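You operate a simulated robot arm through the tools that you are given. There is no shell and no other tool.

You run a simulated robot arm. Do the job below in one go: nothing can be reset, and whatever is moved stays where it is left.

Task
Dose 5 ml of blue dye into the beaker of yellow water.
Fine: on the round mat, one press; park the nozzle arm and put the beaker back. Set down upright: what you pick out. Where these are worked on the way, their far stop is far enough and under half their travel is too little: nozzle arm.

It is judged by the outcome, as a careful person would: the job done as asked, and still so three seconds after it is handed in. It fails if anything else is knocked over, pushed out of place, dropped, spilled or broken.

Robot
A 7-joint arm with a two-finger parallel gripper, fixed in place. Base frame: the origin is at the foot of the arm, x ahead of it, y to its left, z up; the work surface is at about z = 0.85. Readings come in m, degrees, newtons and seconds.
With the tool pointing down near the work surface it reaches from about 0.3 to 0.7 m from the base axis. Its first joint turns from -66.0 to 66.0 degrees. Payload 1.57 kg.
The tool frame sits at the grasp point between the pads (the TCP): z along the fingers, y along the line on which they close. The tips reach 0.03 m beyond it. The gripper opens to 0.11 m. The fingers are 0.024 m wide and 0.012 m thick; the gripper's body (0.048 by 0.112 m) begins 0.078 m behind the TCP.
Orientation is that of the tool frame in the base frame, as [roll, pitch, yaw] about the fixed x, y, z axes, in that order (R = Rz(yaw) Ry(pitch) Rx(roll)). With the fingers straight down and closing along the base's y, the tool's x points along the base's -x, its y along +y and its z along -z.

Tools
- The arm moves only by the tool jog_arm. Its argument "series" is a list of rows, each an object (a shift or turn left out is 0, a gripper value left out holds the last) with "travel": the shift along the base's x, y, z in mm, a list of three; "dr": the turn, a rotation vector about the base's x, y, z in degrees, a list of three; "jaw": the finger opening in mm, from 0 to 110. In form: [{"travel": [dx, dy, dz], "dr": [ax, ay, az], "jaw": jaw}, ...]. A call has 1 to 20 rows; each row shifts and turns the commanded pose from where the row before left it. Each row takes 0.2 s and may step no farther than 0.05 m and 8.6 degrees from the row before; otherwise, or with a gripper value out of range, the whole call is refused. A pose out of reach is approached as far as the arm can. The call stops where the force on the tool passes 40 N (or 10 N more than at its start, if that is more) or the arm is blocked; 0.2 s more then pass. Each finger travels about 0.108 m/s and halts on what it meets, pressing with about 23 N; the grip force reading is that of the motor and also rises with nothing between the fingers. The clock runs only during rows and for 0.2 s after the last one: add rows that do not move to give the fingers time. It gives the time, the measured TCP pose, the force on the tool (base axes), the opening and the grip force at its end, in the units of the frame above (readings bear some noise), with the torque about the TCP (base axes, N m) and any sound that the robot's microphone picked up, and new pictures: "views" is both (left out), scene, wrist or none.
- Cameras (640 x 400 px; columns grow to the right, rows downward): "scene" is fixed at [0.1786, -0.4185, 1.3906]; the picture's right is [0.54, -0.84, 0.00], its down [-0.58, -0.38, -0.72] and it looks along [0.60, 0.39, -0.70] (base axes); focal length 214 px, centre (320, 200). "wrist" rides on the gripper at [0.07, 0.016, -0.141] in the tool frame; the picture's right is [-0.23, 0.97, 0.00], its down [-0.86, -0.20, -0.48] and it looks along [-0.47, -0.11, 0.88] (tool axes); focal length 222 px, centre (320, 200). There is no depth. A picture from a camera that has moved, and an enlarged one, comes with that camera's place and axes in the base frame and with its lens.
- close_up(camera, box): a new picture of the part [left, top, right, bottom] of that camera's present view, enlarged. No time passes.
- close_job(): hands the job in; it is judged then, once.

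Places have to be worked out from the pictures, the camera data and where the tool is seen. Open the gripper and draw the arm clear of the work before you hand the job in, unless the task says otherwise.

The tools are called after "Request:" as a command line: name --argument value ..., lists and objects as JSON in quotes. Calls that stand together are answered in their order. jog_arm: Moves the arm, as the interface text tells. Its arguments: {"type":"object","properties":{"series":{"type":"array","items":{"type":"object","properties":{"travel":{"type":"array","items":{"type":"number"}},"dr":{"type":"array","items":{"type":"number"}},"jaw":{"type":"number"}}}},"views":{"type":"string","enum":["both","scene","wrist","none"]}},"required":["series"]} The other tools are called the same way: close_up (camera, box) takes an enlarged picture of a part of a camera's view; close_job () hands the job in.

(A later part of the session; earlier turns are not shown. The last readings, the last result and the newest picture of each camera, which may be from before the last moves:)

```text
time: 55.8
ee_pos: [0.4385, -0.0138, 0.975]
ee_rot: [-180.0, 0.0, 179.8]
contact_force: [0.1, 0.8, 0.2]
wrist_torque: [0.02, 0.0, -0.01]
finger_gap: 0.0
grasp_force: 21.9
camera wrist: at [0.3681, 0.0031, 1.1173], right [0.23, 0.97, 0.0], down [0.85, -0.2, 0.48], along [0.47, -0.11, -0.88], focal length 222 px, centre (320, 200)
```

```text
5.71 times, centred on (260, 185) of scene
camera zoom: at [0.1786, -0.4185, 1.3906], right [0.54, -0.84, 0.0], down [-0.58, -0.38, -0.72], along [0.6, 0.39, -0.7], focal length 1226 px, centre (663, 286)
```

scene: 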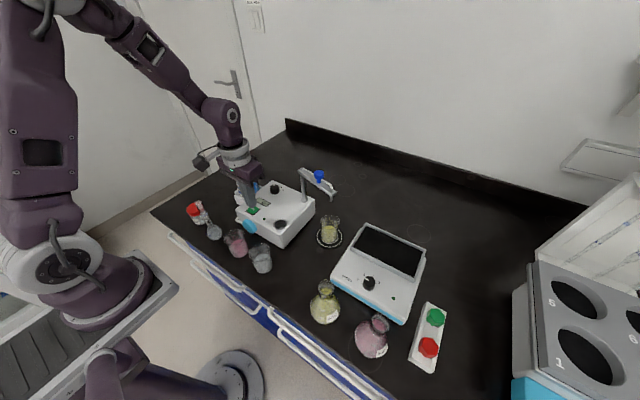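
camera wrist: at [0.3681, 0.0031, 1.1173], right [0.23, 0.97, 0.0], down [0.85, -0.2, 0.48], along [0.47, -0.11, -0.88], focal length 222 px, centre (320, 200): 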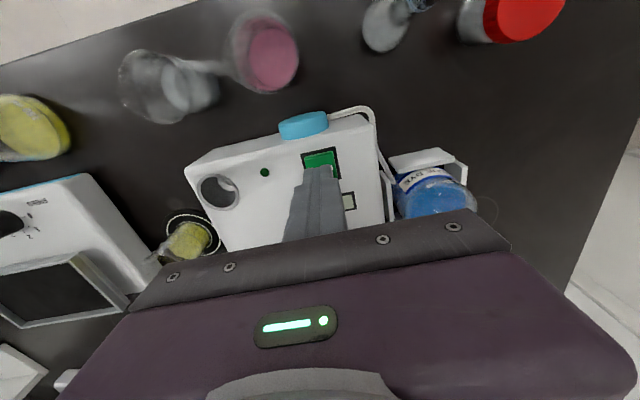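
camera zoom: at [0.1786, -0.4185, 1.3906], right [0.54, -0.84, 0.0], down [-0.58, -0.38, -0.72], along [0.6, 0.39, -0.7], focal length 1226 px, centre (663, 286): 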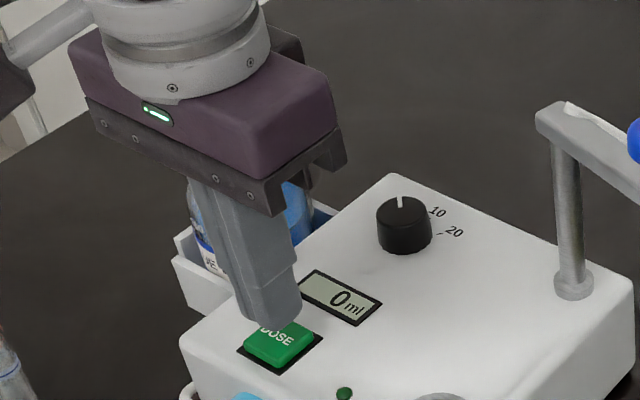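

The tip is ~3.5 mm too far forward relative to the button centre. I'll shift back and lower in small steps, watching for force and sound.

Request:
jog_arm --series '[{"travel": [-3.5, -1, 0], "jaw": 0}, {"travel": [0, 0, -3], "jaw": 0}, {"travel": [0, 0, -3], "jaw": 0}, {"travel": [0, 0, -2], "jaw": 0}, {"jaw": 0}]' --views "both"

Request:
close_up --camera "scene" --box '[230, 185, 290, 230]'

Request:
close_up --camera "wrist" --box '[270, 110, 390, 200]'

```text
time: 57.0
ee_pos: [0.4333, -0.0141, 0.969]
ee_rot: [-180.0, 0.0, 179.9]
contact_force: [0.3, 0.3, 0.4]
wrist_torque: [-0.03, -0.04, -0.02]
finger_gap: 0.0001
grasp_force: 20.8
camera wrist: at [0.3633, 0.0023, 1.1107], right [0.23, 0.97, 0.0], down [0.85, -0.2, 0.48], along [0.47, -0.11, -0.88], focal length 222 px, centre (320, 200)
```

scene: 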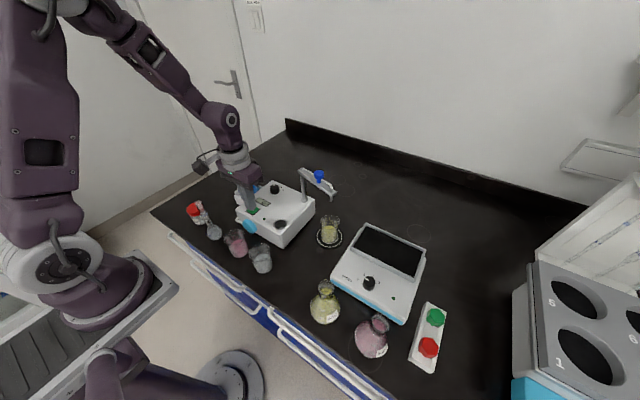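
wrist: 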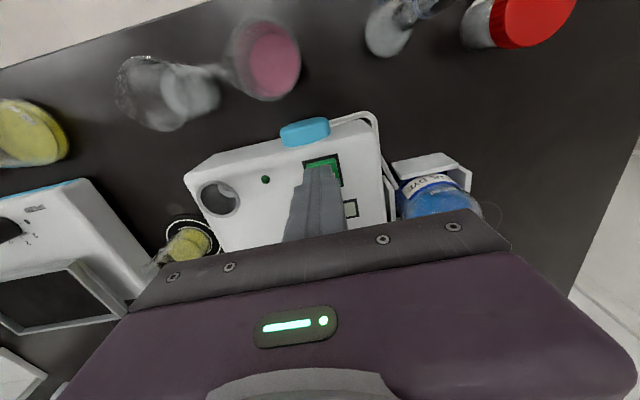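

```text
8.89 times, centred on (260, 208) of scene
camera zoom: at [0.1786, -0.4185, 1.3906], right [0.54, -0.84, 0.0], down [-0.58, -0.38, -0.72], along [0.6, 0.39, -0.7], focal length 1906 px, centre (853, 133)
```

zoom: 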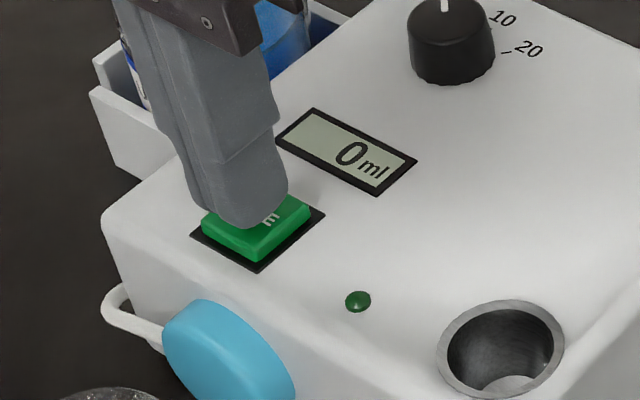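

```text
4.44 times, centred on (330, 155) of wrist
camera zoom: at [0.3633, 0.0023, 1.1107], right [0.23, 0.97, 0.0], down [0.85, -0.2, 0.48], along [0.47, -0.11, -0.88], focal length 987 px, centre (276, 400)
```

zoom: 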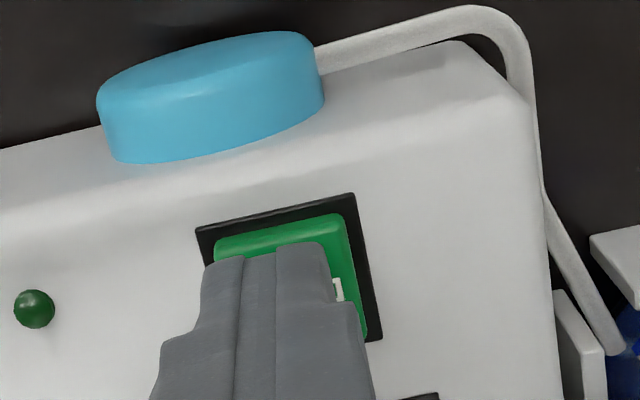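

The tip is over the button, nearly touching. I'll lower 2 mm at a time with a reading after each.

Request:
jog_arm --series '[{"travel": [0, 0, -2], "jaw": 0}, {"travel": [0, 0, -2], "jaw": 0}]' --views "none"

```text
time: 57.6
ee_pos: [0.4334, -0.0147, 0.9648]
ee_rot: [-179.9, 0.0, 179.9]
contact_force: [0.5, 1.0, 0.3]
wrist_torque: [0.01, 0.01, 0.0]
finger_gap: 0.0
grasp_force: 20.9
```

Request:
jog_arm --series '[{"travel": [0, 0, -1.5], "jaw": 0}, {"jaw": 0}]' --views "none"

```text
time: 58.2
ee_pos: [0.4327, -0.0142, 0.9622]
ee_rot: [-180.0, 0.0, 179.8]
contact_force: [0.2, -0.3, 0.6]
wrist_torque: [0.03, 0.0, 0.0]
finger_gap: 0.0
grasp_force: 21.4
```

Tip at z ≈ 0.9335, still no contact. I'll keep stepping down 1.5 mm.

Request:
jog_arm --series '[{"travel": [0, 0, -1.5], "jaw": 0}, {"jaw": 0}]' --views "none"

```text
time: 58.8
ee_pos: [0.4332, -0.0148, 0.9617]
ee_rot: [-180.0, 0.1, 179.8]
contact_force: [-0.4, 0.8, 0.3]
wrist_torque: [0.01, 0.0, 0.01]
finger_gap: 0.0
grasp_force: 21.7
```

Request:
jog_arm --series '[{"travel": [0, 0, -1.5], "jaw": 0}, {"jaw": 0}]' --views "both"

Request:
close_up --camera "scene" --box '[230, 185, 290, 230]'

```text
time: 59.4
ee_pos: [0.4325, -0.0141, 0.9605]
ee_rot: [180.0, 0.1, -180.0]
contact_force: [0.8, 0.5, 0.2]
wrist_torque: [-0.02, -0.04, -0.02]
finger_gap: 0.0003
grasp_force: 21.4
camera wrist: at [0.3624, 0.0019, 1.1024], right [0.23, 0.97, 0.0], down [0.85, -0.2, 0.48], along [0.47, -0.11, -0.88], focal length 222 px, centre (320, 200)
```

scene: 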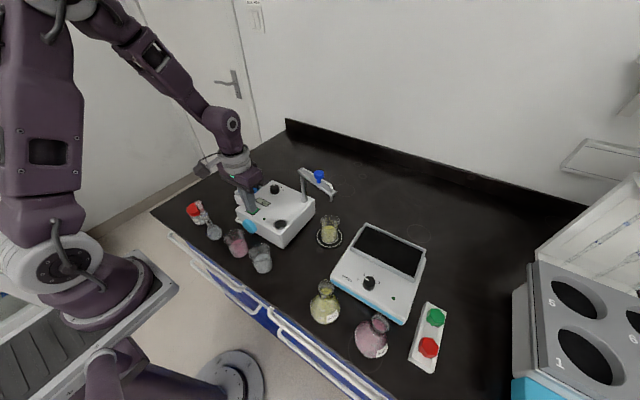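
wrist: 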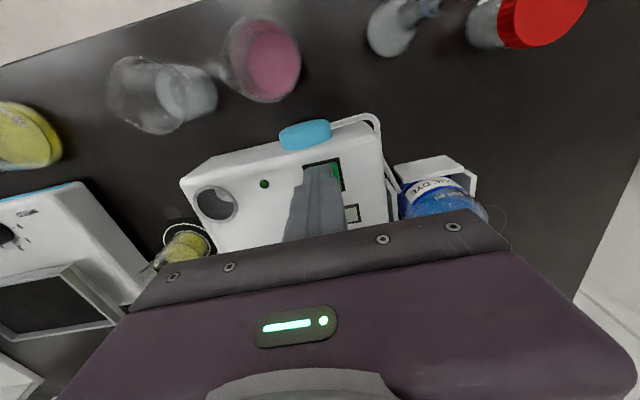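

```text
8.89 times, centred on (260, 208) of scene
camera zoom: at [0.1786, -0.4185, 1.3906], right [0.54, -0.84, 0.0], down [-0.58, -0.38, -0.72], along [0.6, 0.39, -0.7], focal length 1906 px, centre (853, 133)
```

zoom: 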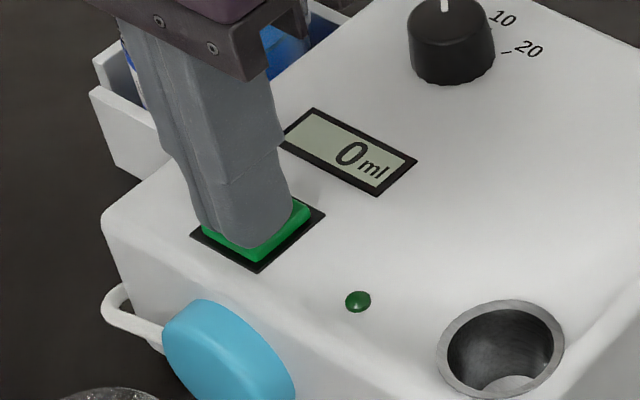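

The tip is just about at the button surface. Continuing down in 1 mm steps.

Request:
jog_arm --series '[{"travel": [0, 0, -1], "jaw": 0}, {"jaw": 0}]' --views "none"

```text
time: 60.0
ee_pos: [0.4331, -0.0144, 0.959]
ee_rot: [180.0, 0.0, -180.0]
contact_force: [-0.4, 0.9, 1.8]
wrist_torque: [0.05, 0.03, 0.03]
finger_gap: 0.0
grasp_force: 22.0
heard: click
```

A click was heard at 1.8 N. I'll hold and look at the display and the nozzle before doing anything else.

Request:
close_up --camera "scene" --box '[230, 160, 350, 250]'

Request:
close_up --camera "scene" --box '[230, 185, 290, 230]'

```text
4.44 times, centred on (290, 205) of scene
camera zoom: at [0.1785, -0.4185, 1.3906], right [0.54, -0.84, 0.0], down [-0.58, -0.38, -0.72], along [0.6, 0.39, -0.7], focal length 953 px, centre (453, 178)
```

zoom: 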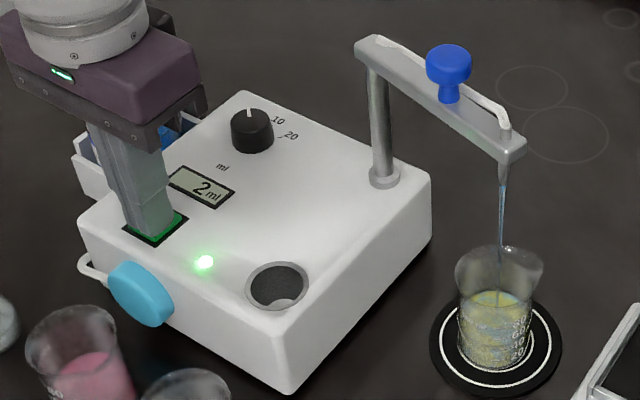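

```text
8.89 times, centred on (260, 208) of scene
camera zoom: at [0.1785, -0.4185, 1.3906], right [0.54, -0.84, 0.0], down [-0.58, -0.38, -0.72], along [0.6, 0.39, -0.7], focal length 1906 px, centre (853, 133)
```

zoom: 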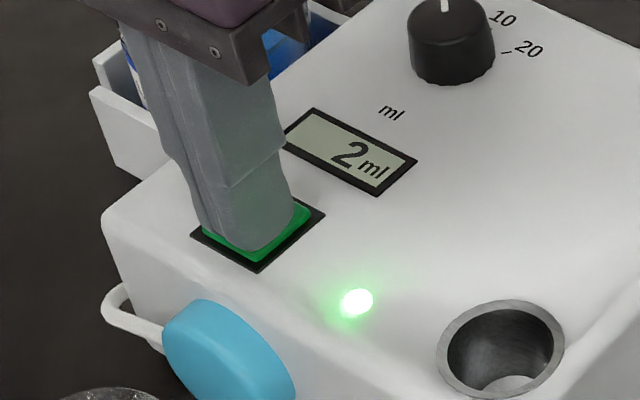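

The press registered: the lamp is lit, the display counts 2 ml, and dye is streaming into the beaker. I'll lift off the button straight up and wait for it to finish.

Request:
jog_arm --series '[{"travel": [0, 0, 6], "jaw": 0}, {"travel": [0, 0, 20], "jaw": 0}, {"travel": [0, 0, 30], "jaw": 0}, {"travel": [0, 0, 30], "jaw": 0}, {"jaw": 0}, {"jaw": 0}, {"jaw": 0}, {"jaw": 0}]' --views "scene"

Request:
close_up --camera "scene" --box '[230, 160, 350, 250]'

```text
time: 61.8
ee_pos: [0.4331, -0.0142, 1.0463]
ee_rot: [179.9, 0.0, 179.9]
contact_force: [-0.2, -0.3, -0.4]
wrist_torque: [0.0, -0.01, 0.01]
finger_gap: 0.0
grasp_force: 21.6
```

scene: 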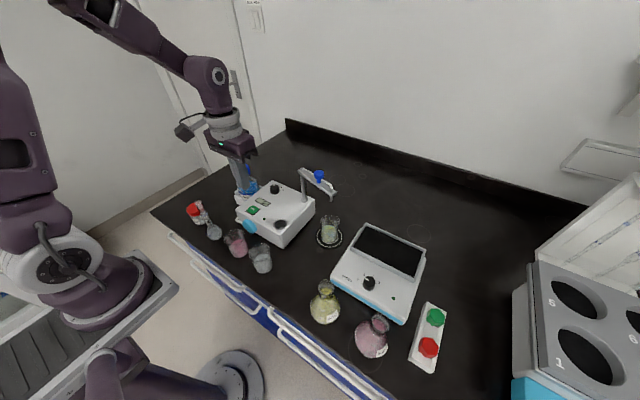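

```text
4.44 times, centred on (290, 205) of scene
camera zoom: at [0.1786, -0.4185, 1.3906], right [0.54, -0.84, 0.0], down [-0.58, -0.38, -0.72], along [0.6, 0.39, -0.7], focal length 953 px, centre (453, 178)
```

zoom: 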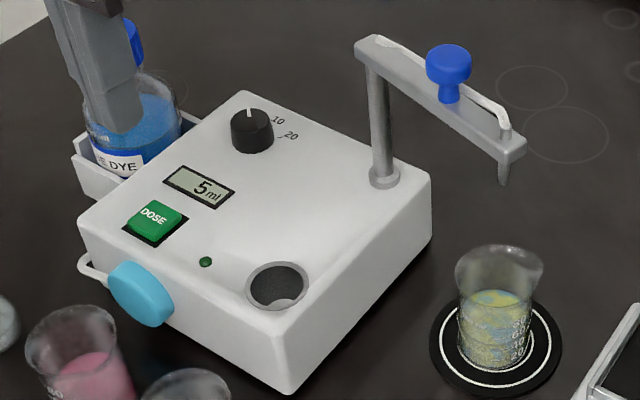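

The display shows 5 ml, the lamp is off and the stream has stopped. Now I'll go back above the handle (≈ 0.537, -0.181) to park the nozzle arm.

Request:
jog_arm --series '[{"travel": [0, 0, 45], "jaw": 0}, {"travel": [0, 0, 45], "jaw": 0}, {"travel": [0, 0, 35], "jaw": 20}, {"travel": [13.1, -20.7, 0], "dr": [0, 0, 5.1], "jaw": 50}, {"travel": [13.1, -20.7, 0], "dr": [0, 0, 5.1], "jaw": 50}, {"travel": [13.1, -20.7, 0], "dr": [0, 0, 5.1], "jaw": 50}, {"travel": [13.1, -20.7, 0], "dr": [0, 0, 5.1], "jaw": 50}, {"travel": [13.1, -20.7, 0], "dr": [0, 0, 5.1], "jaw": 50}, {"travel": [13.1, -20.7, 0], "dr": [0, 0, 5.1], "jaw": 50}, {"travel": [13.1, -20.7, 0], "dr": [0, 0, 5.1], "jaw": 50}, {"travel": [13.4, -20.6, 0], "dr": [0, 0, 5.3], "jaw": 50}, {"travel": [0, 0, -25], "jaw": 50}, {"jaw": 50}]' --views "both"

Request:
close_up --camera "wrist" --box '[240, 90, 400, 210]'

```text
time: 64.6
ee_pos: [0.536, -0.1818, 1.1475]
ee_rot: [-180.0, 0.0, -139.0]
contact_force: [0.1, 0.2, 0.3]
wrist_torque: [0.01, -0.04, -0.03]
finger_gap: 0.0503
grasp_force: 0.0
camera wrist: at [0.4727, -0.2156, 1.2886], right [-0.47, 0.88, 0.0], down [0.78, 0.41, 0.48], along [0.42, 0.22, -0.88], focal length 222 px, centre (320, 200)
```

scene: 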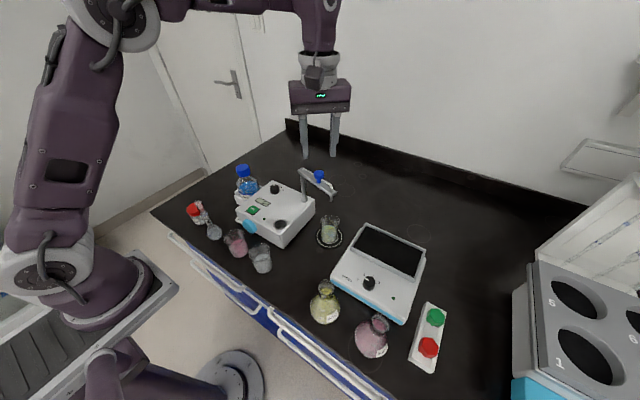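
wrist: 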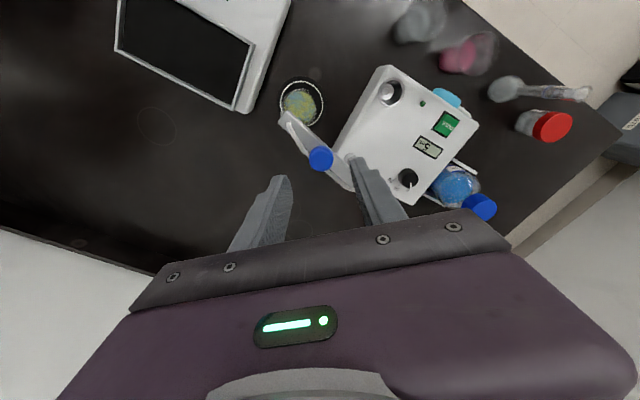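

```text
3.33 times, centred on (320, 150) of wrist
camera zoom: at [0.4727, -0.2156, 1.2886], right [-0.47, 0.88, 0.0], down [0.78, 0.41, 0.48], along [0.42, 0.22, -0.88], focal length 740 px, centre (320, 367)
```

zoom: 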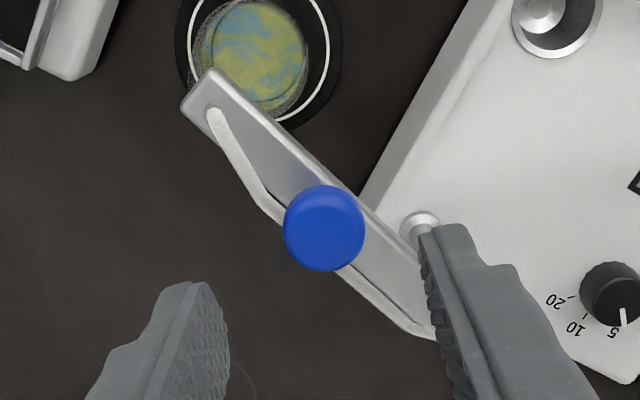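

The handle is centred on the closing axis. Descending and gripping it.

Request:
jog_arm --series '[{"travel": [0.8, 0.7, -25], "jaw": 50}, {"travel": [0, 0, -25], "jaw": 50}, {"travel": [0, 0, -12], "jaw": 50}, {"travel": [0, 0, -6], "jaw": 50}, {"jaw": 50}, {"jaw": 40}, {"jaw": 32}, {"jaw": 24}, {"jaw": 24}, {"jaw": 24}]' --views "wrist"

```text
time: 66.8
ee_pos: [0.5381, -0.1795, 1.0788]
ee_rot: [-180.0, 0.0, -139.1]
contact_force: [1.2, -2.5, -1.1]
wrist_torque: [-0.11, 0.01, -0.07]
finger_gap: 0.0254
grasp_force: 36.4
camera wrist: at [0.4738, -0.2126, 1.2217], right [-0.47, 0.88, 0.0], down [0.78, 0.41, 0.48], along [0.42, 0.22, -0.88], focal length 222 px, centre (320, 200)
```

wrist: 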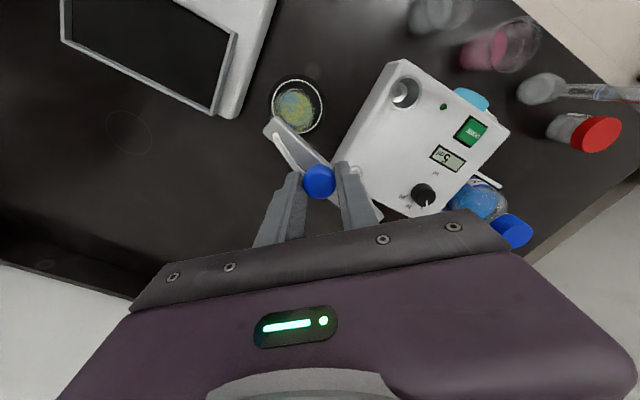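

Gripped with negligible side load. I'll swing the boom back clockwise along the fitted arc (pivot ≈ (0.557, -0.113), r ≈ 0.071), first 20°.

Request:
jog_arm --series '[{"travel": [-5.91, 1.66, 0], "dr": [0, 0, -5], "jaw": 24}, {"travel": [-5.69, 2.32, 0], "dr": [0, 0, -5], "jaw": 24}, {"travel": [-5.48, 2.81, 0], "dr": [0, 0, -5], "jaw": 24}, {"travel": [-5.23, 3.28, 0], "dr": [0, 0, -5], "jaw": 24}, {"jaw": 24}]' --views "wrist"

```text
time: 68.0
ee_pos: [0.5148, -0.1694, 1.0791]
ee_rot: [-180.0, 0.1, -159.1]
contact_force: [5.3, 2.5, 29.3]
wrist_torque: [0.06, -0.2, -0.11]
finger_gap: 0.0256
grasp_force: 36.9
camera wrist: at [0.4433, -0.1782, 1.2211], right [-0.14, 0.99, 0.0], down [0.87, 0.12, 0.48], along [0.48, 0.06, -0.88], focal length 222 px, centre (320, 200)
```

wrist: 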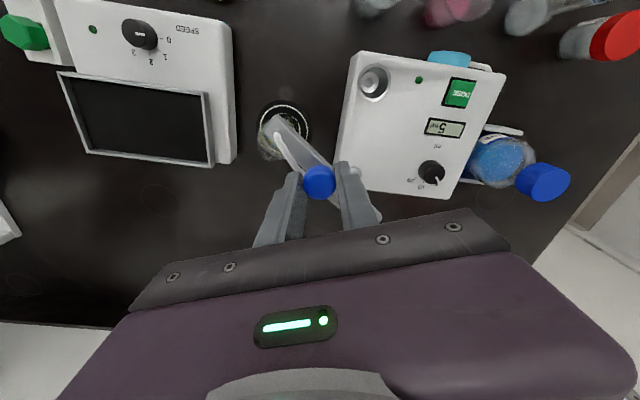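

Horizontal loads are small; z load of 29 N, so I'll raise the command by ~0.8 mm and continue another 20°.

Request:
jog_arm --series '[{"travel": [0, 0, 0.8], "jaw": 24}, {"travel": [-4.94, 3.75, 0], "dr": [0, 0, -5], "jaw": 24}, {"travel": [-4.54, 4.24, 0], "dr": [0, 0, -5], "jaw": 24}, {"travel": [-4.07, 4.69, 0], "dr": [0, 0, -5], "jaw": 24}, {"jaw": 24}]' --views "none"

```text
time: 69.2
ee_pos: [0.5033, -0.1564, 1.0787]
ee_rot: [-179.9, 0.0, -174.2]
contact_force: [2.4, 0.4, 24.9]
wrist_torque: [0.01, 0.18, -0.1]
finger_gap: 0.0252
grasp_force: 37.1
```

Horizontal loads remain near zero. I'll trim z again and continue.

Request:
jog_arm --series '[{"travel": [0, 0, 0.8], "jaw": 24}, {"travel": [-3.65, 5.02, 0], "dr": [0, 0, -5], "jaw": 24}, {"travel": [-3.2, 5.32, 0], "dr": [0, 0, -5], "jaw": 24}, {"travel": [-2.73, 5.59, 0], "dr": [0, 0, -5], "jaw": 24}, {"jaw": 24}]' --views "wrist"

```text
time: 70.4
ee_pos: [0.4935, -0.1418, 1.0787]
ee_rot: [179.9, 0.0, 170.8]
contact_force: [-4.1, -3.4, -4.4]
wrist_torque: [0.0, 0.15, -0.11]
finger_gap: 0.0255
grasp_force: 36.3
camera wrist: at [0.4272, -0.1147, 1.2206], right [0.38, 0.93, 0.0], down [0.81, -0.33, 0.48], along [0.44, -0.18, -0.88], focal length 222 px, centre (320, 200)
```

wrist: 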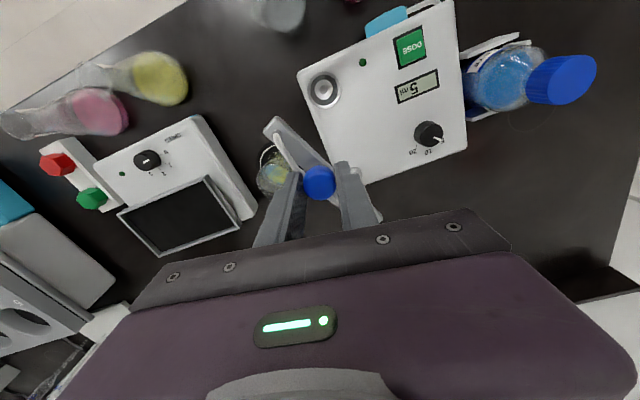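

All loads are small. Continuing the swing 15° further toward park.

Request:
jog_arm --series '[{"travel": [-2.22, 5.8, 0], "dr": [0, 0, -5], "jaw": 24}, {"travel": [-1.71, 5.97, 0], "dr": [0, 0, -5], "jaw": 24}, {"travel": [-1.19, 6.1, 0], "dr": [0, 0, -5], "jaw": 24}, {"jaw": 24}]' --views "none"

```text
time: 71.4
ee_pos: [0.4888, -0.1226, 1.079]
ee_rot: [-180.0, -0.1, 155.8]
contact_force: [-7.1, -0.6, -16.1]
wrist_torque: [0.03, 0.13, -0.05]
finger_gap: 0.0255
grasp_force: 36.3
```

Almost back. I'll take the last ~7° in smaller steps and watch for the parking stop (force in -y).

Request:
jog_arm --series '[{"travel": [-0.7, 3.1, -0.4], "dr": [0, 0, -2.5], "jaw": 24}, {"travel": [-0.4, 3.1, 0], "dr": [0, 0, -2.5], "jaw": 24}, {"jaw": 24}]' --views "none"

Request:
jog_arm --series '[{"travel": [-0.1, 1.5, 0], "dr": [0, 0, -1.2], "jaw": 24}, {"jaw": 24}]' --views "none"

```text
time: 72.2
ee_pos: [0.488, -0.1165, 1.0794]
ee_rot: [-179.9, 0.0, 151.0]
contact_force: [-6.7, 0.8, -8.2]
wrist_torque: [0.05, 0.15, 0.02]
finger_gap: 0.0256
grasp_force: 36.9
```

```text
time: 72.8
ee_pos: [0.4872, -0.1147, 1.079]
ee_rot: [180.0, 0.1, 149.8]
contact_force: [-1.5, -4.6, -2.6]
wrist_torque: [0.01, 0.27, 0.17]
finger_gap: 0.0253
grasp_force: 36.7
```

Request:
jog_arm --series '[{"travel": [0, 1.0, 0], "dr": [0, 0, -0.8], "jaw": 24}, {"jaw": 24}]' --views "both"

Request:
close_up --camera "scene" --box '[240, 150, 360, 260]'

```text
time: 73.4
ee_pos: [0.488, -0.1166, 1.0781]
ee_rot: [-179.9, 0.1, 148.9]
contact_force: [0.2, -9.3, -7.0]
wrist_torque: [-0.41, -0.35, 0.1]
finger_gap: 0.0253
grasp_force: 36.9
camera wrist: at [0.4361, -0.0648, 1.2206], right [0.7, 0.72, 0.0], down [0.63, -0.61, 0.48], along [0.34, -0.33, -0.88], focal length 222 px, centre (320, 200)
```

scene: 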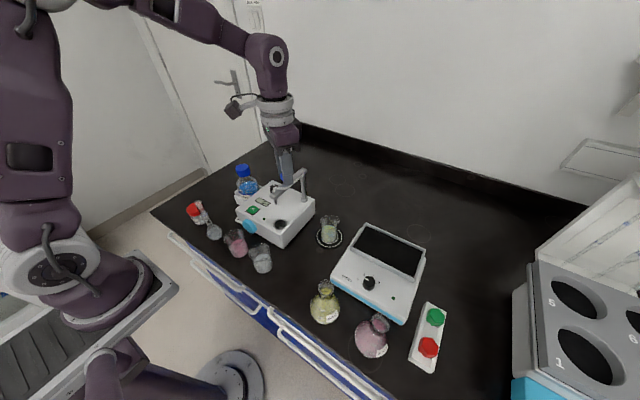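
wrist: 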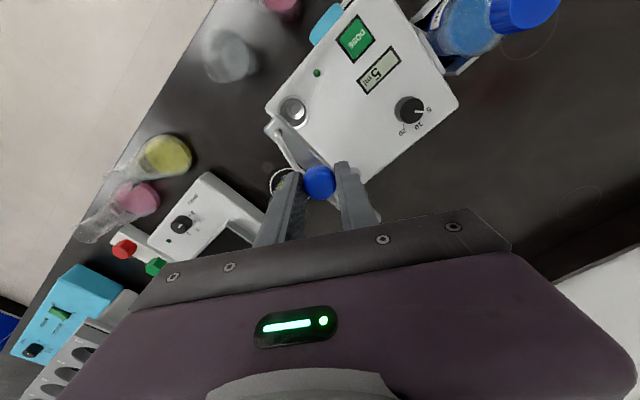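

```text
3.64 times, centred on (300, 205) of scene
camera zoom: at [0.1787, -0.4188, 1.3905], right [0.54, -0.84, 0.0], down [-0.58, -0.38, -0.72], along [0.6, 0.39, -0.7], focal length 780 px, centre (393, 182)
```

zoom: 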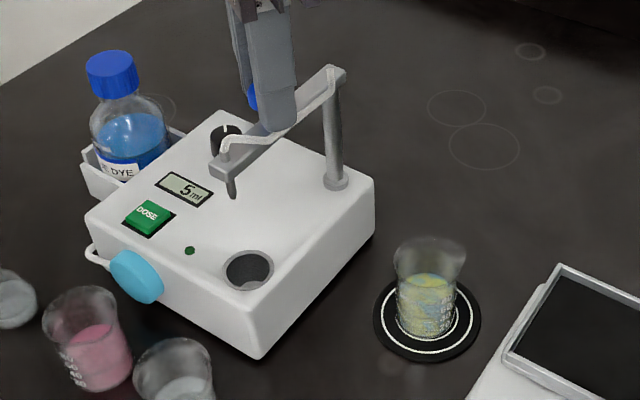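

The boom looks identical to its original parked pose and is beginning to resist (9 N). I'll nudge 0.7 mm more to be sure it is home, then relieve and release.

Request:
jog_arm --series '[{"travel": [0, 0.7, 0], "jaw": 24}, {"jaw": 24}]' --views "none"

```text
time: 74.0
ee_pos: [0.4872, -0.1151, 1.0801]
ee_rot: [180.0, 0.1, 148.9]
contact_force: [10.7, -16.3, -2.0]
wrist_torque: [-0.22, -0.09, -0.13]
finger_gap: 0.0252
grasp_force: 36.8
```

At the parking stop (16 N). Relieve 0.5 mm and open the fingers.

Request:
jog_arm --series '[{"travel": [0, -0.5, 0], "jaw": 24}, {"jaw": 32}, {"jaw": 42}, {"jaw": 52}, {"jaw": 52}]' --views "both"

Request:
close_up --camera "scene" --box '[240, 150, 360, 260]'

Request:
close_up --camera "wrist" --box '[220, 80, 420, 205]'

```text
time: 75.2
ee_pos: [0.4871, -0.1134, 1.0804]
ee_rot: [180.0, 0.0, 148.9]
contact_force: [0.0, 0.1, 0.3]
wrist_torque: [-0.03, 0.01, -0.01]
finger_gap: 0.052
grasp_force: 0.1
camera wrist: at [0.4356, -0.0643, 1.2211], right [0.7, 0.72, 0.0], down [0.63, -0.61, 0.48], along [0.34, -0.33, -0.88], focal length 222 px, centre (320, 200)
```

scene: 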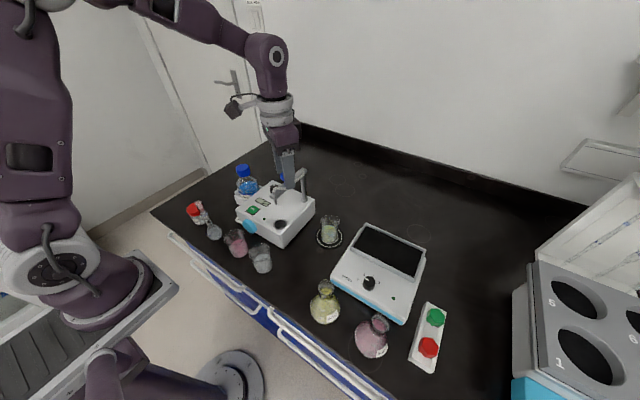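
wrist: 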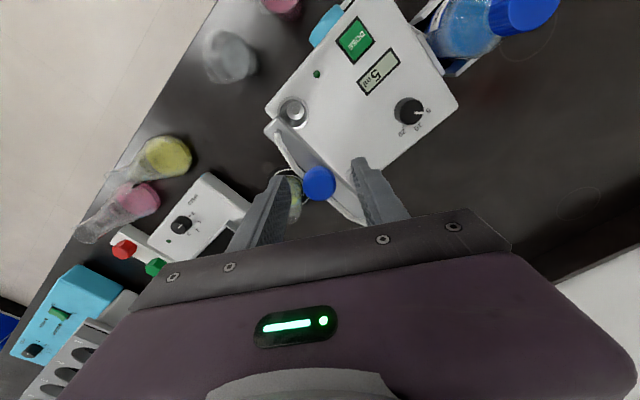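

```text
3.64 times, centred on (300, 205) of scene
camera zoom: at [0.1786, -0.4185, 1.3906], right [0.54, -0.84, 0.0], down [-0.58, -0.38, -0.72], along [0.6, 0.39, -0.7], focal length 780 px, centre (393, 182)
```

zoom: 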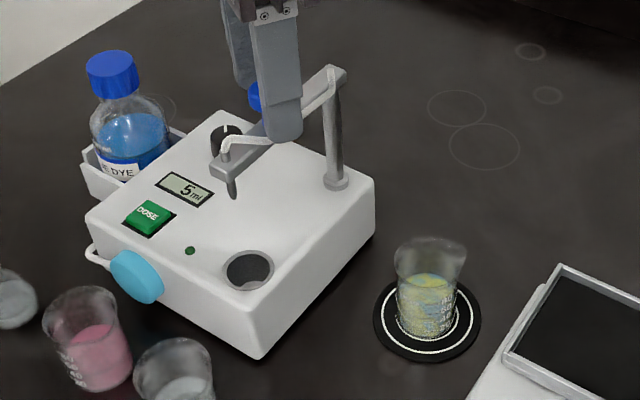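

```text
3.20 times, centred on (320, 142) of wrist
camera zoom: at [0.4356, -0.0643, 1.2211], right [0.7, 0.72, 0.0], down [0.63, -0.61, 0.48], along [0.34, -0.33, -0.88], focal length 711 px, centre (320, 384)
```

zoom: 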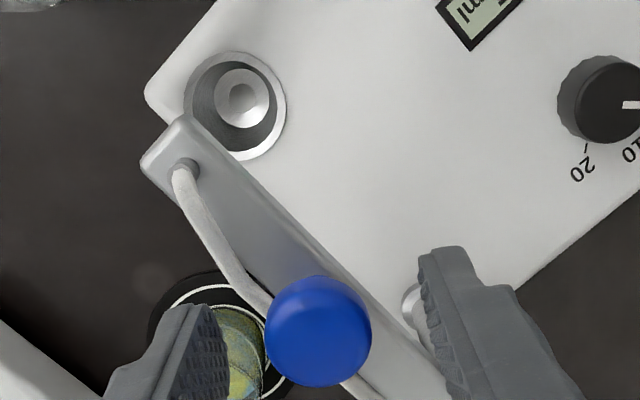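

The nozzle arm is parked over the drain cup as before. I'll rise and move over the beaker on the mat (≈ 0.523, -0.226) at yaw 0 with the jaw open.

Request:
jog_arm --series '[{"travel": [0, 0, 15], "jaw": 52}, {"travel": [0, 0, 35], "jaw": 52}, {"travel": [0, 0, 40], "jaw": 52}, {"travel": [7.44, -22.2, 0], "dr": [0, 0, 6.2], "jaw": 76}, {"travel": [7.44, -22.2, 0], "dr": [0, 0, 6.2], "jaw": 76}, {"travel": [7.44, -22.2, 0], "dr": [0, 0, 6.2], "jaw": 76}, {"travel": [7.44, -22.2, 0], "dr": [0, 0, 6.2], "jaw": 76}, {"travel": [7.44, -22.2, 0], "dr": [0, 0, 6.3], "jaw": 76}, {"travel": [0, 0, -35], "jaw": 76}, {"travel": [0, 0, -40], "jaw": 76}, {"travel": [0, 0, -40], "jaw": 76}, {"travel": [0, 0, -35], "jaw": 76}, {"travel": [0, 0, -25], "jaw": 76}, {"jaw": 76}]' --views "both"

Request:
close_up --camera "wrist" --box '[220, 90, 420, 215]'

```text
time: 78.2
ee_pos: [0.5243, -0.2269, 0.9932]
ee_rot: [-180.0, 0.0, 179.9]
contact_force: [-0.2, -0.7, -0.1]
wrist_torque: [-0.03, 0.05, -0.01]
finger_gap: 0.0759
grasp_force: 0.1
camera wrist: at [0.4541, -0.2103, 1.1348], right [0.23, 0.97, 0.0], down [0.86, -0.2, 0.48], along [0.47, -0.11, -0.88], focal length 222 px, centre (320, 200)
```

scene: 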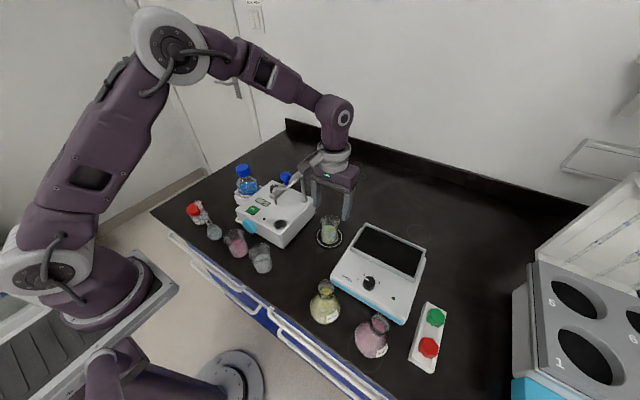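
wrist: 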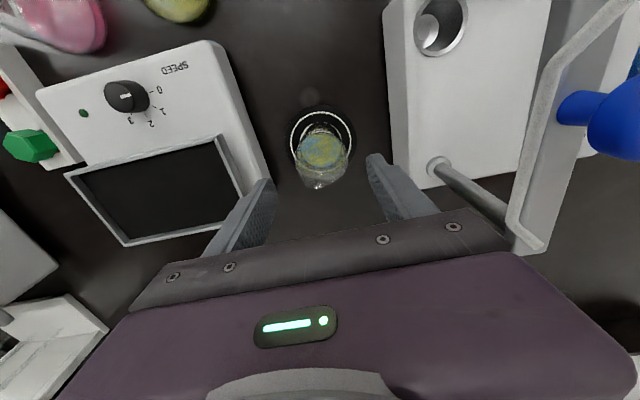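

```text
3.20 times, centred on (320, 152) of wrist
camera zoom: at [0.4541, -0.2103, 1.1348], right [0.23, 0.97, 0.0], down [0.86, -0.2, 0.48], along [0.47, -0.11, -0.88], focal length 711 px, centre (320, 352)
```

zoom: 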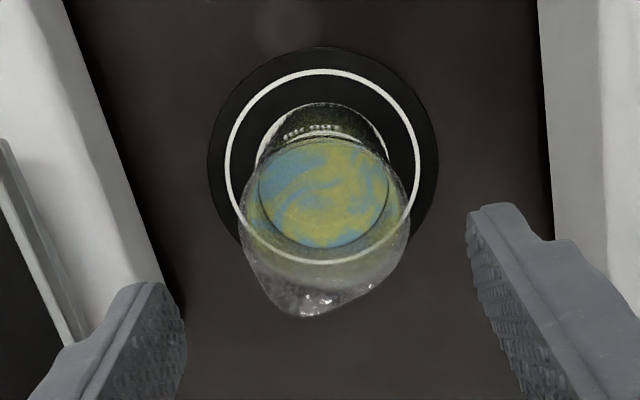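

The beaker (now blue-green swirled) is centred within ~2 mm. Descending to the same grasp height and closing.

Request:
jog_arm --series '[{"travel": [0, 0.8, -25], "jaw": 76}, {"travel": [0, 0, -30], "jaw": 76}, {"travel": [0, 0, -25], "jaw": 76}, {"travel": [0, 0, -15], "jaw": 76}, {"travel": [0, 0, -8], "jaw": 76}, {"jaw": 70}, {"jaw": 64}, {"jaw": 58}, {"jaw": 52}, {"jaw": 47}, {"jaw": 44}, {"jaw": 44}]' --views "both"

```text
time: 80.8
ee_pos: [0.5258, -0.223, 0.891]
ee_rot: [-180.0, 0.0, 179.9]
contact_force: [-0.1, -1.8, 1.6]
wrist_torque: [-0.07, -0.05, 0.02]
finger_gap: 0.0485
grasp_force: 23.2
camera wrist: at [0.4552, -0.2078, 1.0328], right [0.23, 0.97, 0.0], down [0.86, -0.2, 0.48], along [0.47, -0.11, -0.88], focal length 222 px, centre (320, 200)
```

scene: 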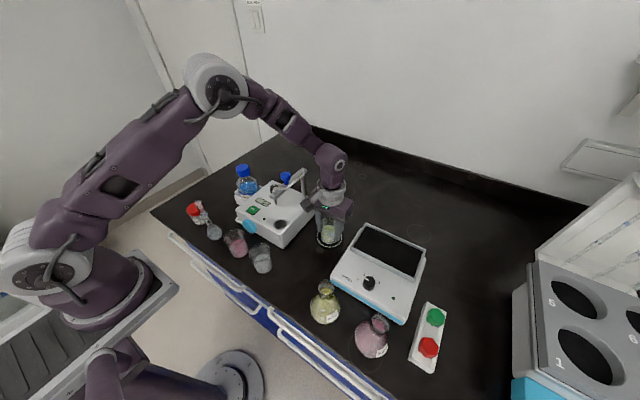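
wrist: 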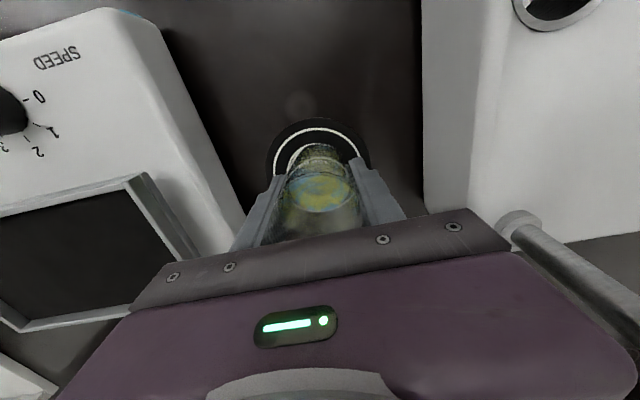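

Gripped again at 48.5 mm. Lifting slowly off the mat.

Request:
jog_arm --series '[{"travel": [0, 0, 4], "jaw": 44}, {"travel": [0, 0, 8], "jaw": 44}, {"travel": [0, 0, 10], "jaw": 44}, {"travel": [0, 0, 12], "jaw": 44}, {"travel": [0, 0, 12], "jaw": 44}, {"travel": [0, 0, 8], "jaw": 44}, {"travel": [0, 0, 3], "jaw": 44}, {"jaw": 44}]' --views "scene"

Request:
close_up --camera "scene" --box '[250, 170, 400, 290]'

```text
time: 82.6
ee_pos: [0.5245, -0.2239, 0.9479]
ee_rot: [-180.0, 0.0, 180.0]
contact_force: [0.3, -0.4, -1.3]
wrist_torque: [-0.02, 0.01, 0.0]
finger_gap: 0.0483
grasp_force: 22.9
```

scene: 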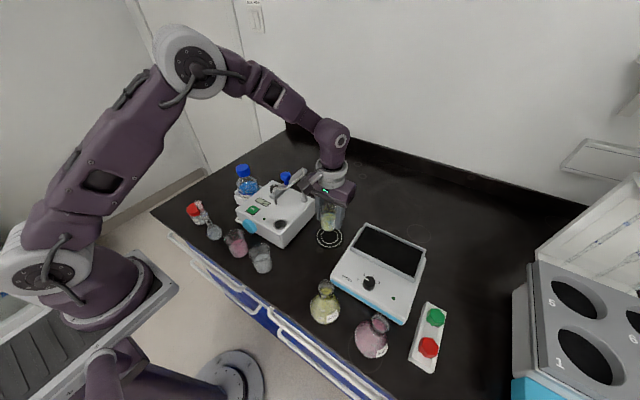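

```text
3.33 times, centred on (325, 230) of scene
camera zoom: at [0.1786, -0.4185, 1.3906], right [0.54, -0.84, 0.0], down [-0.58, -0.38, -0.72], along [0.6, 0.39, -0.7], focal length 715 px, centre (303, 100)
```

zoom: 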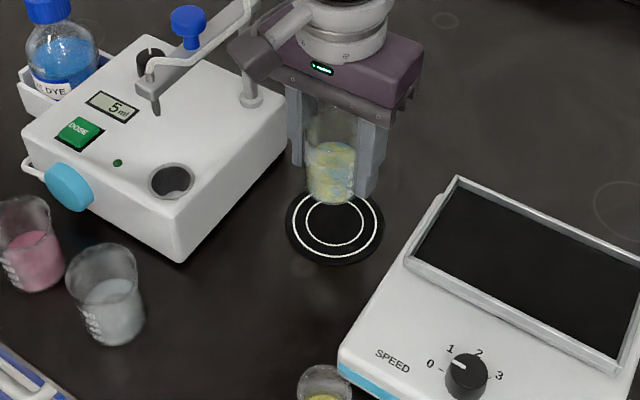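

The beaker is held level. I'll carry it smoothly back to its original spot (≈ 0.344, -0.213), rotating back to yaw -60° once clear of the boom.

Request:
jog_arm --series '[{"travel": [-4, 0.3, 0], "jaw": 44}, {"travel": [-7, 0.5, 0], "jaw": 44}, {"travel": [-12, 0.8, 0], "jaw": 44}, {"travel": [-13, 0.85, 0], "jaw": 44}, {"travel": [-13, 0.85, 0], "jaw": 44}, {"travel": [-13, 0.85, 0], "jaw": 44}, {"travel": [-13, 0.85, 0], "dr": [0, 0, -2], "jaw": 44}, {"travel": [-13, 0.85, 0], "dr": [0, 0, -5], "jaw": 44}, {"travel": [-12, 0.85, 0], "dr": [0, 0, -7], "jaw": 44}, {"travel": [-12, 0.85, 0], "dr": [0, 0, -7], "jaw": 44}, {"travel": [-12, 0.85, 0], "dr": [0, 0, -7], "jaw": 44}, {"travel": [-12, 0.85, 0], "dr": [0, 0, -7], "jaw": 44}, {"travel": [-12, 0.85, 0], "dr": [0, 0, -7], "jaw": 44}, {"travel": [-12, 0.85, 0], "dr": [0, 0, -7], "jaw": 44}, {"travel": [-12, 0.8, 0], "dr": [0, 0, -7], "jaw": 44}, {"travel": [-7.2, 0.05, 0], "dr": [0, 0, -4], "jaw": 44}, {"jaw": 44}]' --views "both"

Request:
close_up --camera "wrist" --box '[220, 60, 420, 215]'

Request:
close_up --camera "scene" --box '[230, 180, 380, 300]'

```text
time: 86.2
ee_pos: [0.3453, -0.2131, 0.948]
ee_rot: [-180.0, 0.0, 119.9]
contact_force: [0.0, 0.0, -0.7]
wrist_torque: [-0.01, 0.05, -0.02]
finger_gap: 0.0484
grasp_force: 22.9
camera wrist: at [0.3238, -0.1441, 1.089], right [0.96, 0.29, 0.0], down [0.25, -0.84, 0.48], along [0.14, -0.46, -0.88], focal length 222 px, centre (320, 200)
```

scene: 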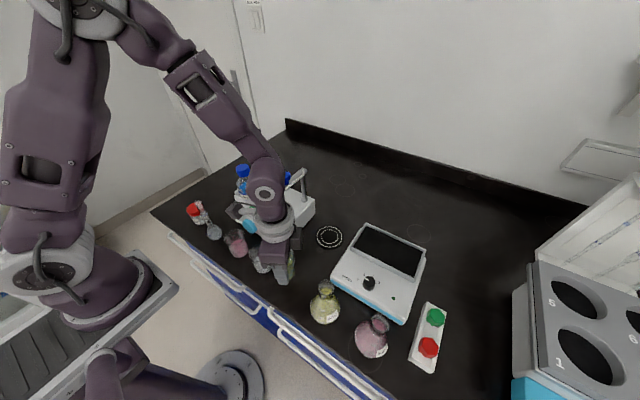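
wrist: 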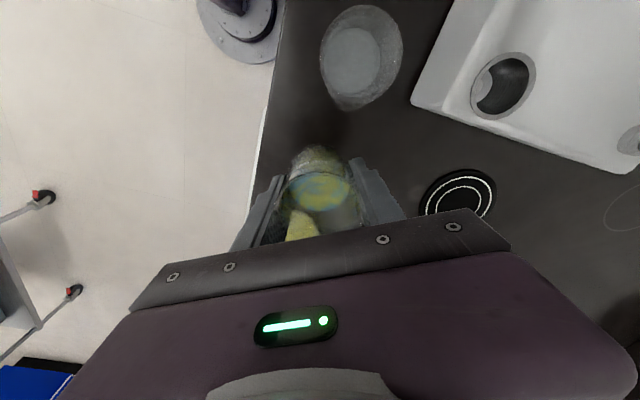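

```text
2.58 times, centred on (320, 138) of wrist
camera zoom: at [0.3238, -0.1441, 1.089], right [0.96, 0.29, 0.0], down [0.25, -0.84, 0.48], along [0.14, -0.46, -0.88], focal length 573 px, centre (320, 361)
```

zoom: 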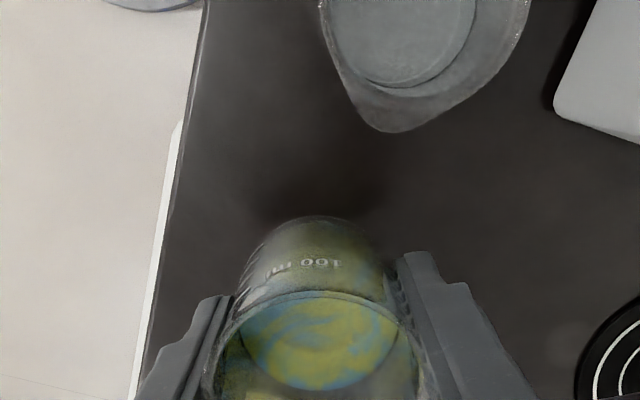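

```text
3.33 times, centred on (305, 240) of scene
camera zoom: at [0.1786, -0.4185, 1.3906], right [0.54, -0.84, 0.0], down [-0.58, -0.38, -0.72], along [0.6, 0.39, -0.7], focal length 715 px, centre (370, 67)
```

zoom: 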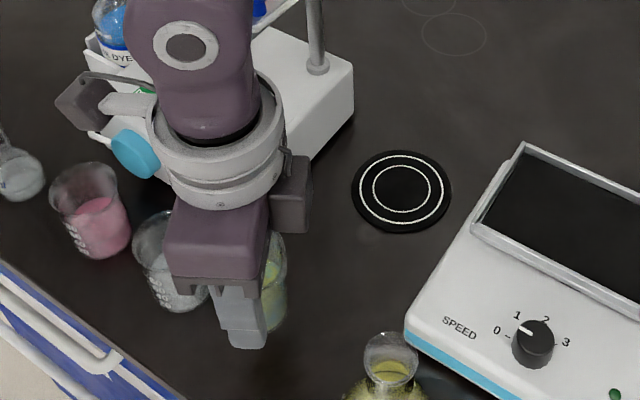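

Position matches the original pick-up view. Lowering to about 3 mm above the table contact height.

Request:
jog_arm --series '[{"travel": [0, 0, -8], "jaw": 44}, {"travel": [0, 0, -14], "jaw": 44}, {"travel": [0, 0, -14], "jaw": 44}, {"travel": [0, 0, -10], "jaw": 44}, {"travel": [0, 0, -7], "jaw": 44}, {"travel": [0, 0, -3.5], "jaw": 44}, {"jaw": 44}]' --views "both"

Request:
jog_arm --series '[{"travel": [0, 0, -1.2], "jaw": 44}, {"jaw": 44}]' --views "none"

```text
time: 87.8
ee_pos: [0.3454, -0.2134, 0.8923]
ee_rot: [-180.0, 0.0, 120.0]
contact_force: [-0.9, -0.3, -1.0]
wrist_torque: [0.01, -0.01, 0.02]
finger_gap: 0.0484
grasp_force: 23.2
camera wrist: at [0.3236, -0.1447, 1.034], right [0.96, 0.29, 0.0], down [0.26, -0.84, 0.48], along [0.14, -0.46, -0.88], focal length 222 px, centre (320, 200)
```

scene: 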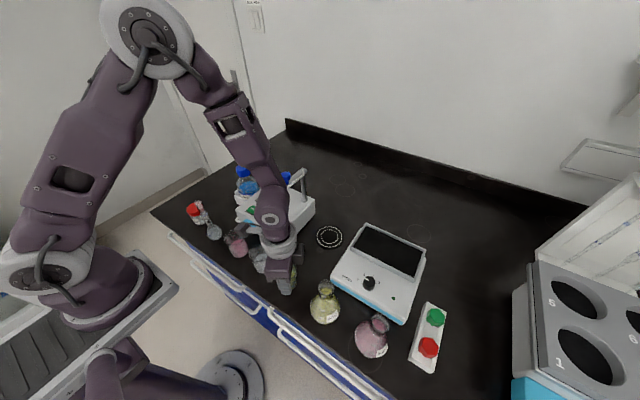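
wrist: 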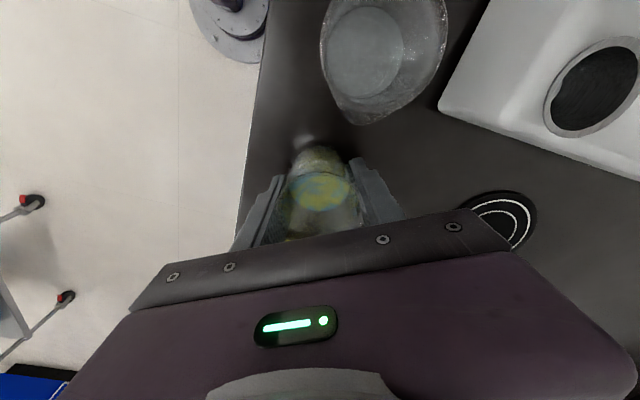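

```text
time: 88.4
ee_pos: [0.3448, -0.2129, 0.8918]
ee_rot: [180.0, 0.0, 120.0]
contact_force: [0.0, 0.3, 0.0]
wrist_torque: [0.0, 0.05, 0.02]
finger_gap: 0.0484
grasp_force: 23.4
```

No contact yet at command z ≈ 0.890. Continuing with sub-millimetre steps.

Request:
jog_arm --series '[{"travel": [0, 0, -0.8], "jaw": 44}, {"jaw": 44}]' --views "none"

Request:
jog_arm --series '[{"travel": [0, 0, -0.7], "jaw": 44}, {"jaw": 44}]' --views "none"

```text
time: 89.0
ee_pos: [0.3447, -0.2129, 0.8901]
ee_rot: [-179.9, 0.0, 120.0]
contact_force: [0.0, -0.3, 0.3]
wrist_torque: [0.0, 0.01, -0.02]
finger_gap: 0.0481
grasp_force: 23.0
```

```text
time: 89.6
ee_pos: [0.3433, -0.2137, 0.8882]
ee_rot: [179.9, 0.0, 120.0]
contact_force: [-0.6, -0.6, -1.5]
wrist_torque: [0.03, 0.03, 0.01]
finger_gap: 0.0483
grasp_force: 22.5
```

Request:
jog_arm --series '[{"travel": [0, 0, -0.7], "jaw": 44}, {"jaw": 44}]' --views "none"

```text
time: 90.2
ee_pos: [0.3447, -0.2139, 0.8884]
ee_rot: [-180.0, 0.0, 120.1]
contact_force: [-4.1, 2.0, 15.2]
wrist_torque: [0.09, 0.17, 0.02]
finger_gap: 0.0483
grasp_force: 23.3
```

Contact with the table (15 N). Relieving ~0.7 mm, then opening gently.

Request:
jog_arm --series '[{"travel": [0, 0, 0.7], "jaw": 44}, {"jaw": 44}, {"jaw": 50}, {"jaw": 58}, {"jaw": 66}, {"jaw": 76}, {"jaw": 80}, {"jaw": 80}]' --views "both"

Request:
close_up --camera "scene" --box '[230, 220, 350, 300]'

```text
time: 92.0
ee_pos: [0.3436, -0.2135, 0.8879]
ee_rot: [179.9, -0.1, 120.0]
contact_force: [-0.4, -0.4, 0.0]
wrist_torque: [0.01, 0.0, 0.01]
finger_gap: 0.0799
grasp_force: 0.1
camera wrist: at [0.3232, -0.1446, 1.0302], right [0.96, 0.29, 0.0], down [0.26, -0.84, 0.48], along [0.14, -0.46, -0.88], focal length 222 px, centre (320, 200)
```

scene: 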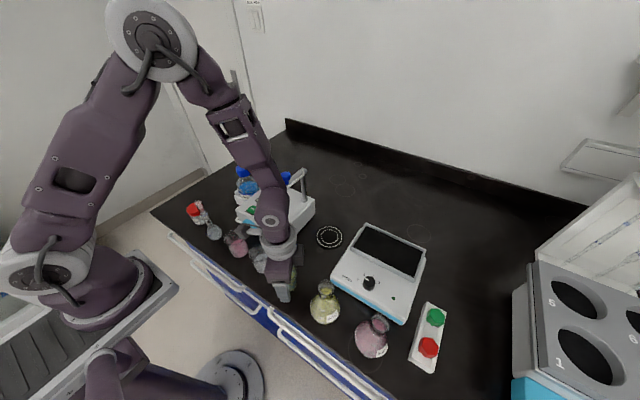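
wrist: 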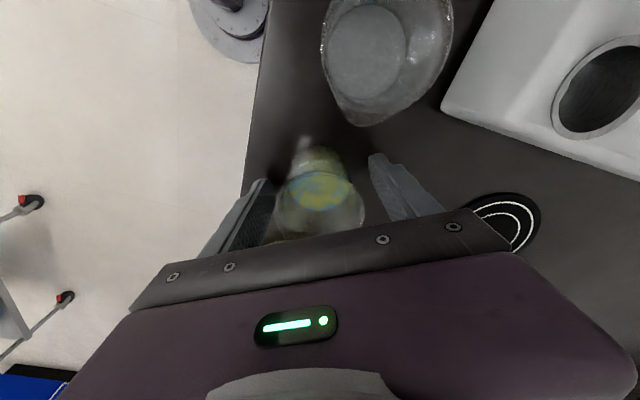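

```text
5.00 times, centred on (290, 260) of scene
camera zoom: at [0.1786, -0.4185, 1.3906], right [0.54, -0.84, 0.0], down [-0.58, -0.38, -0.72], along [0.6, 0.39, -0.7], focal length 1072 px, centre (470, -100)
```

zoom: 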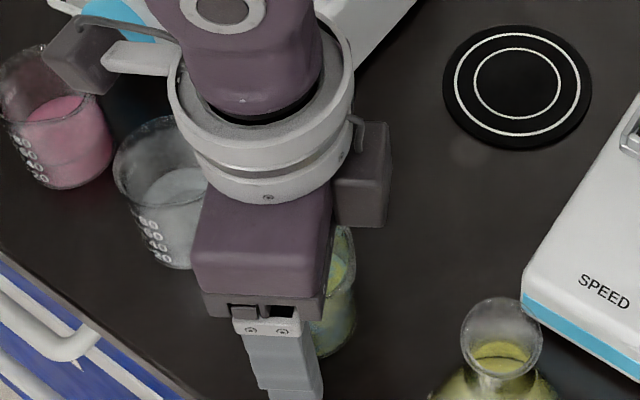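

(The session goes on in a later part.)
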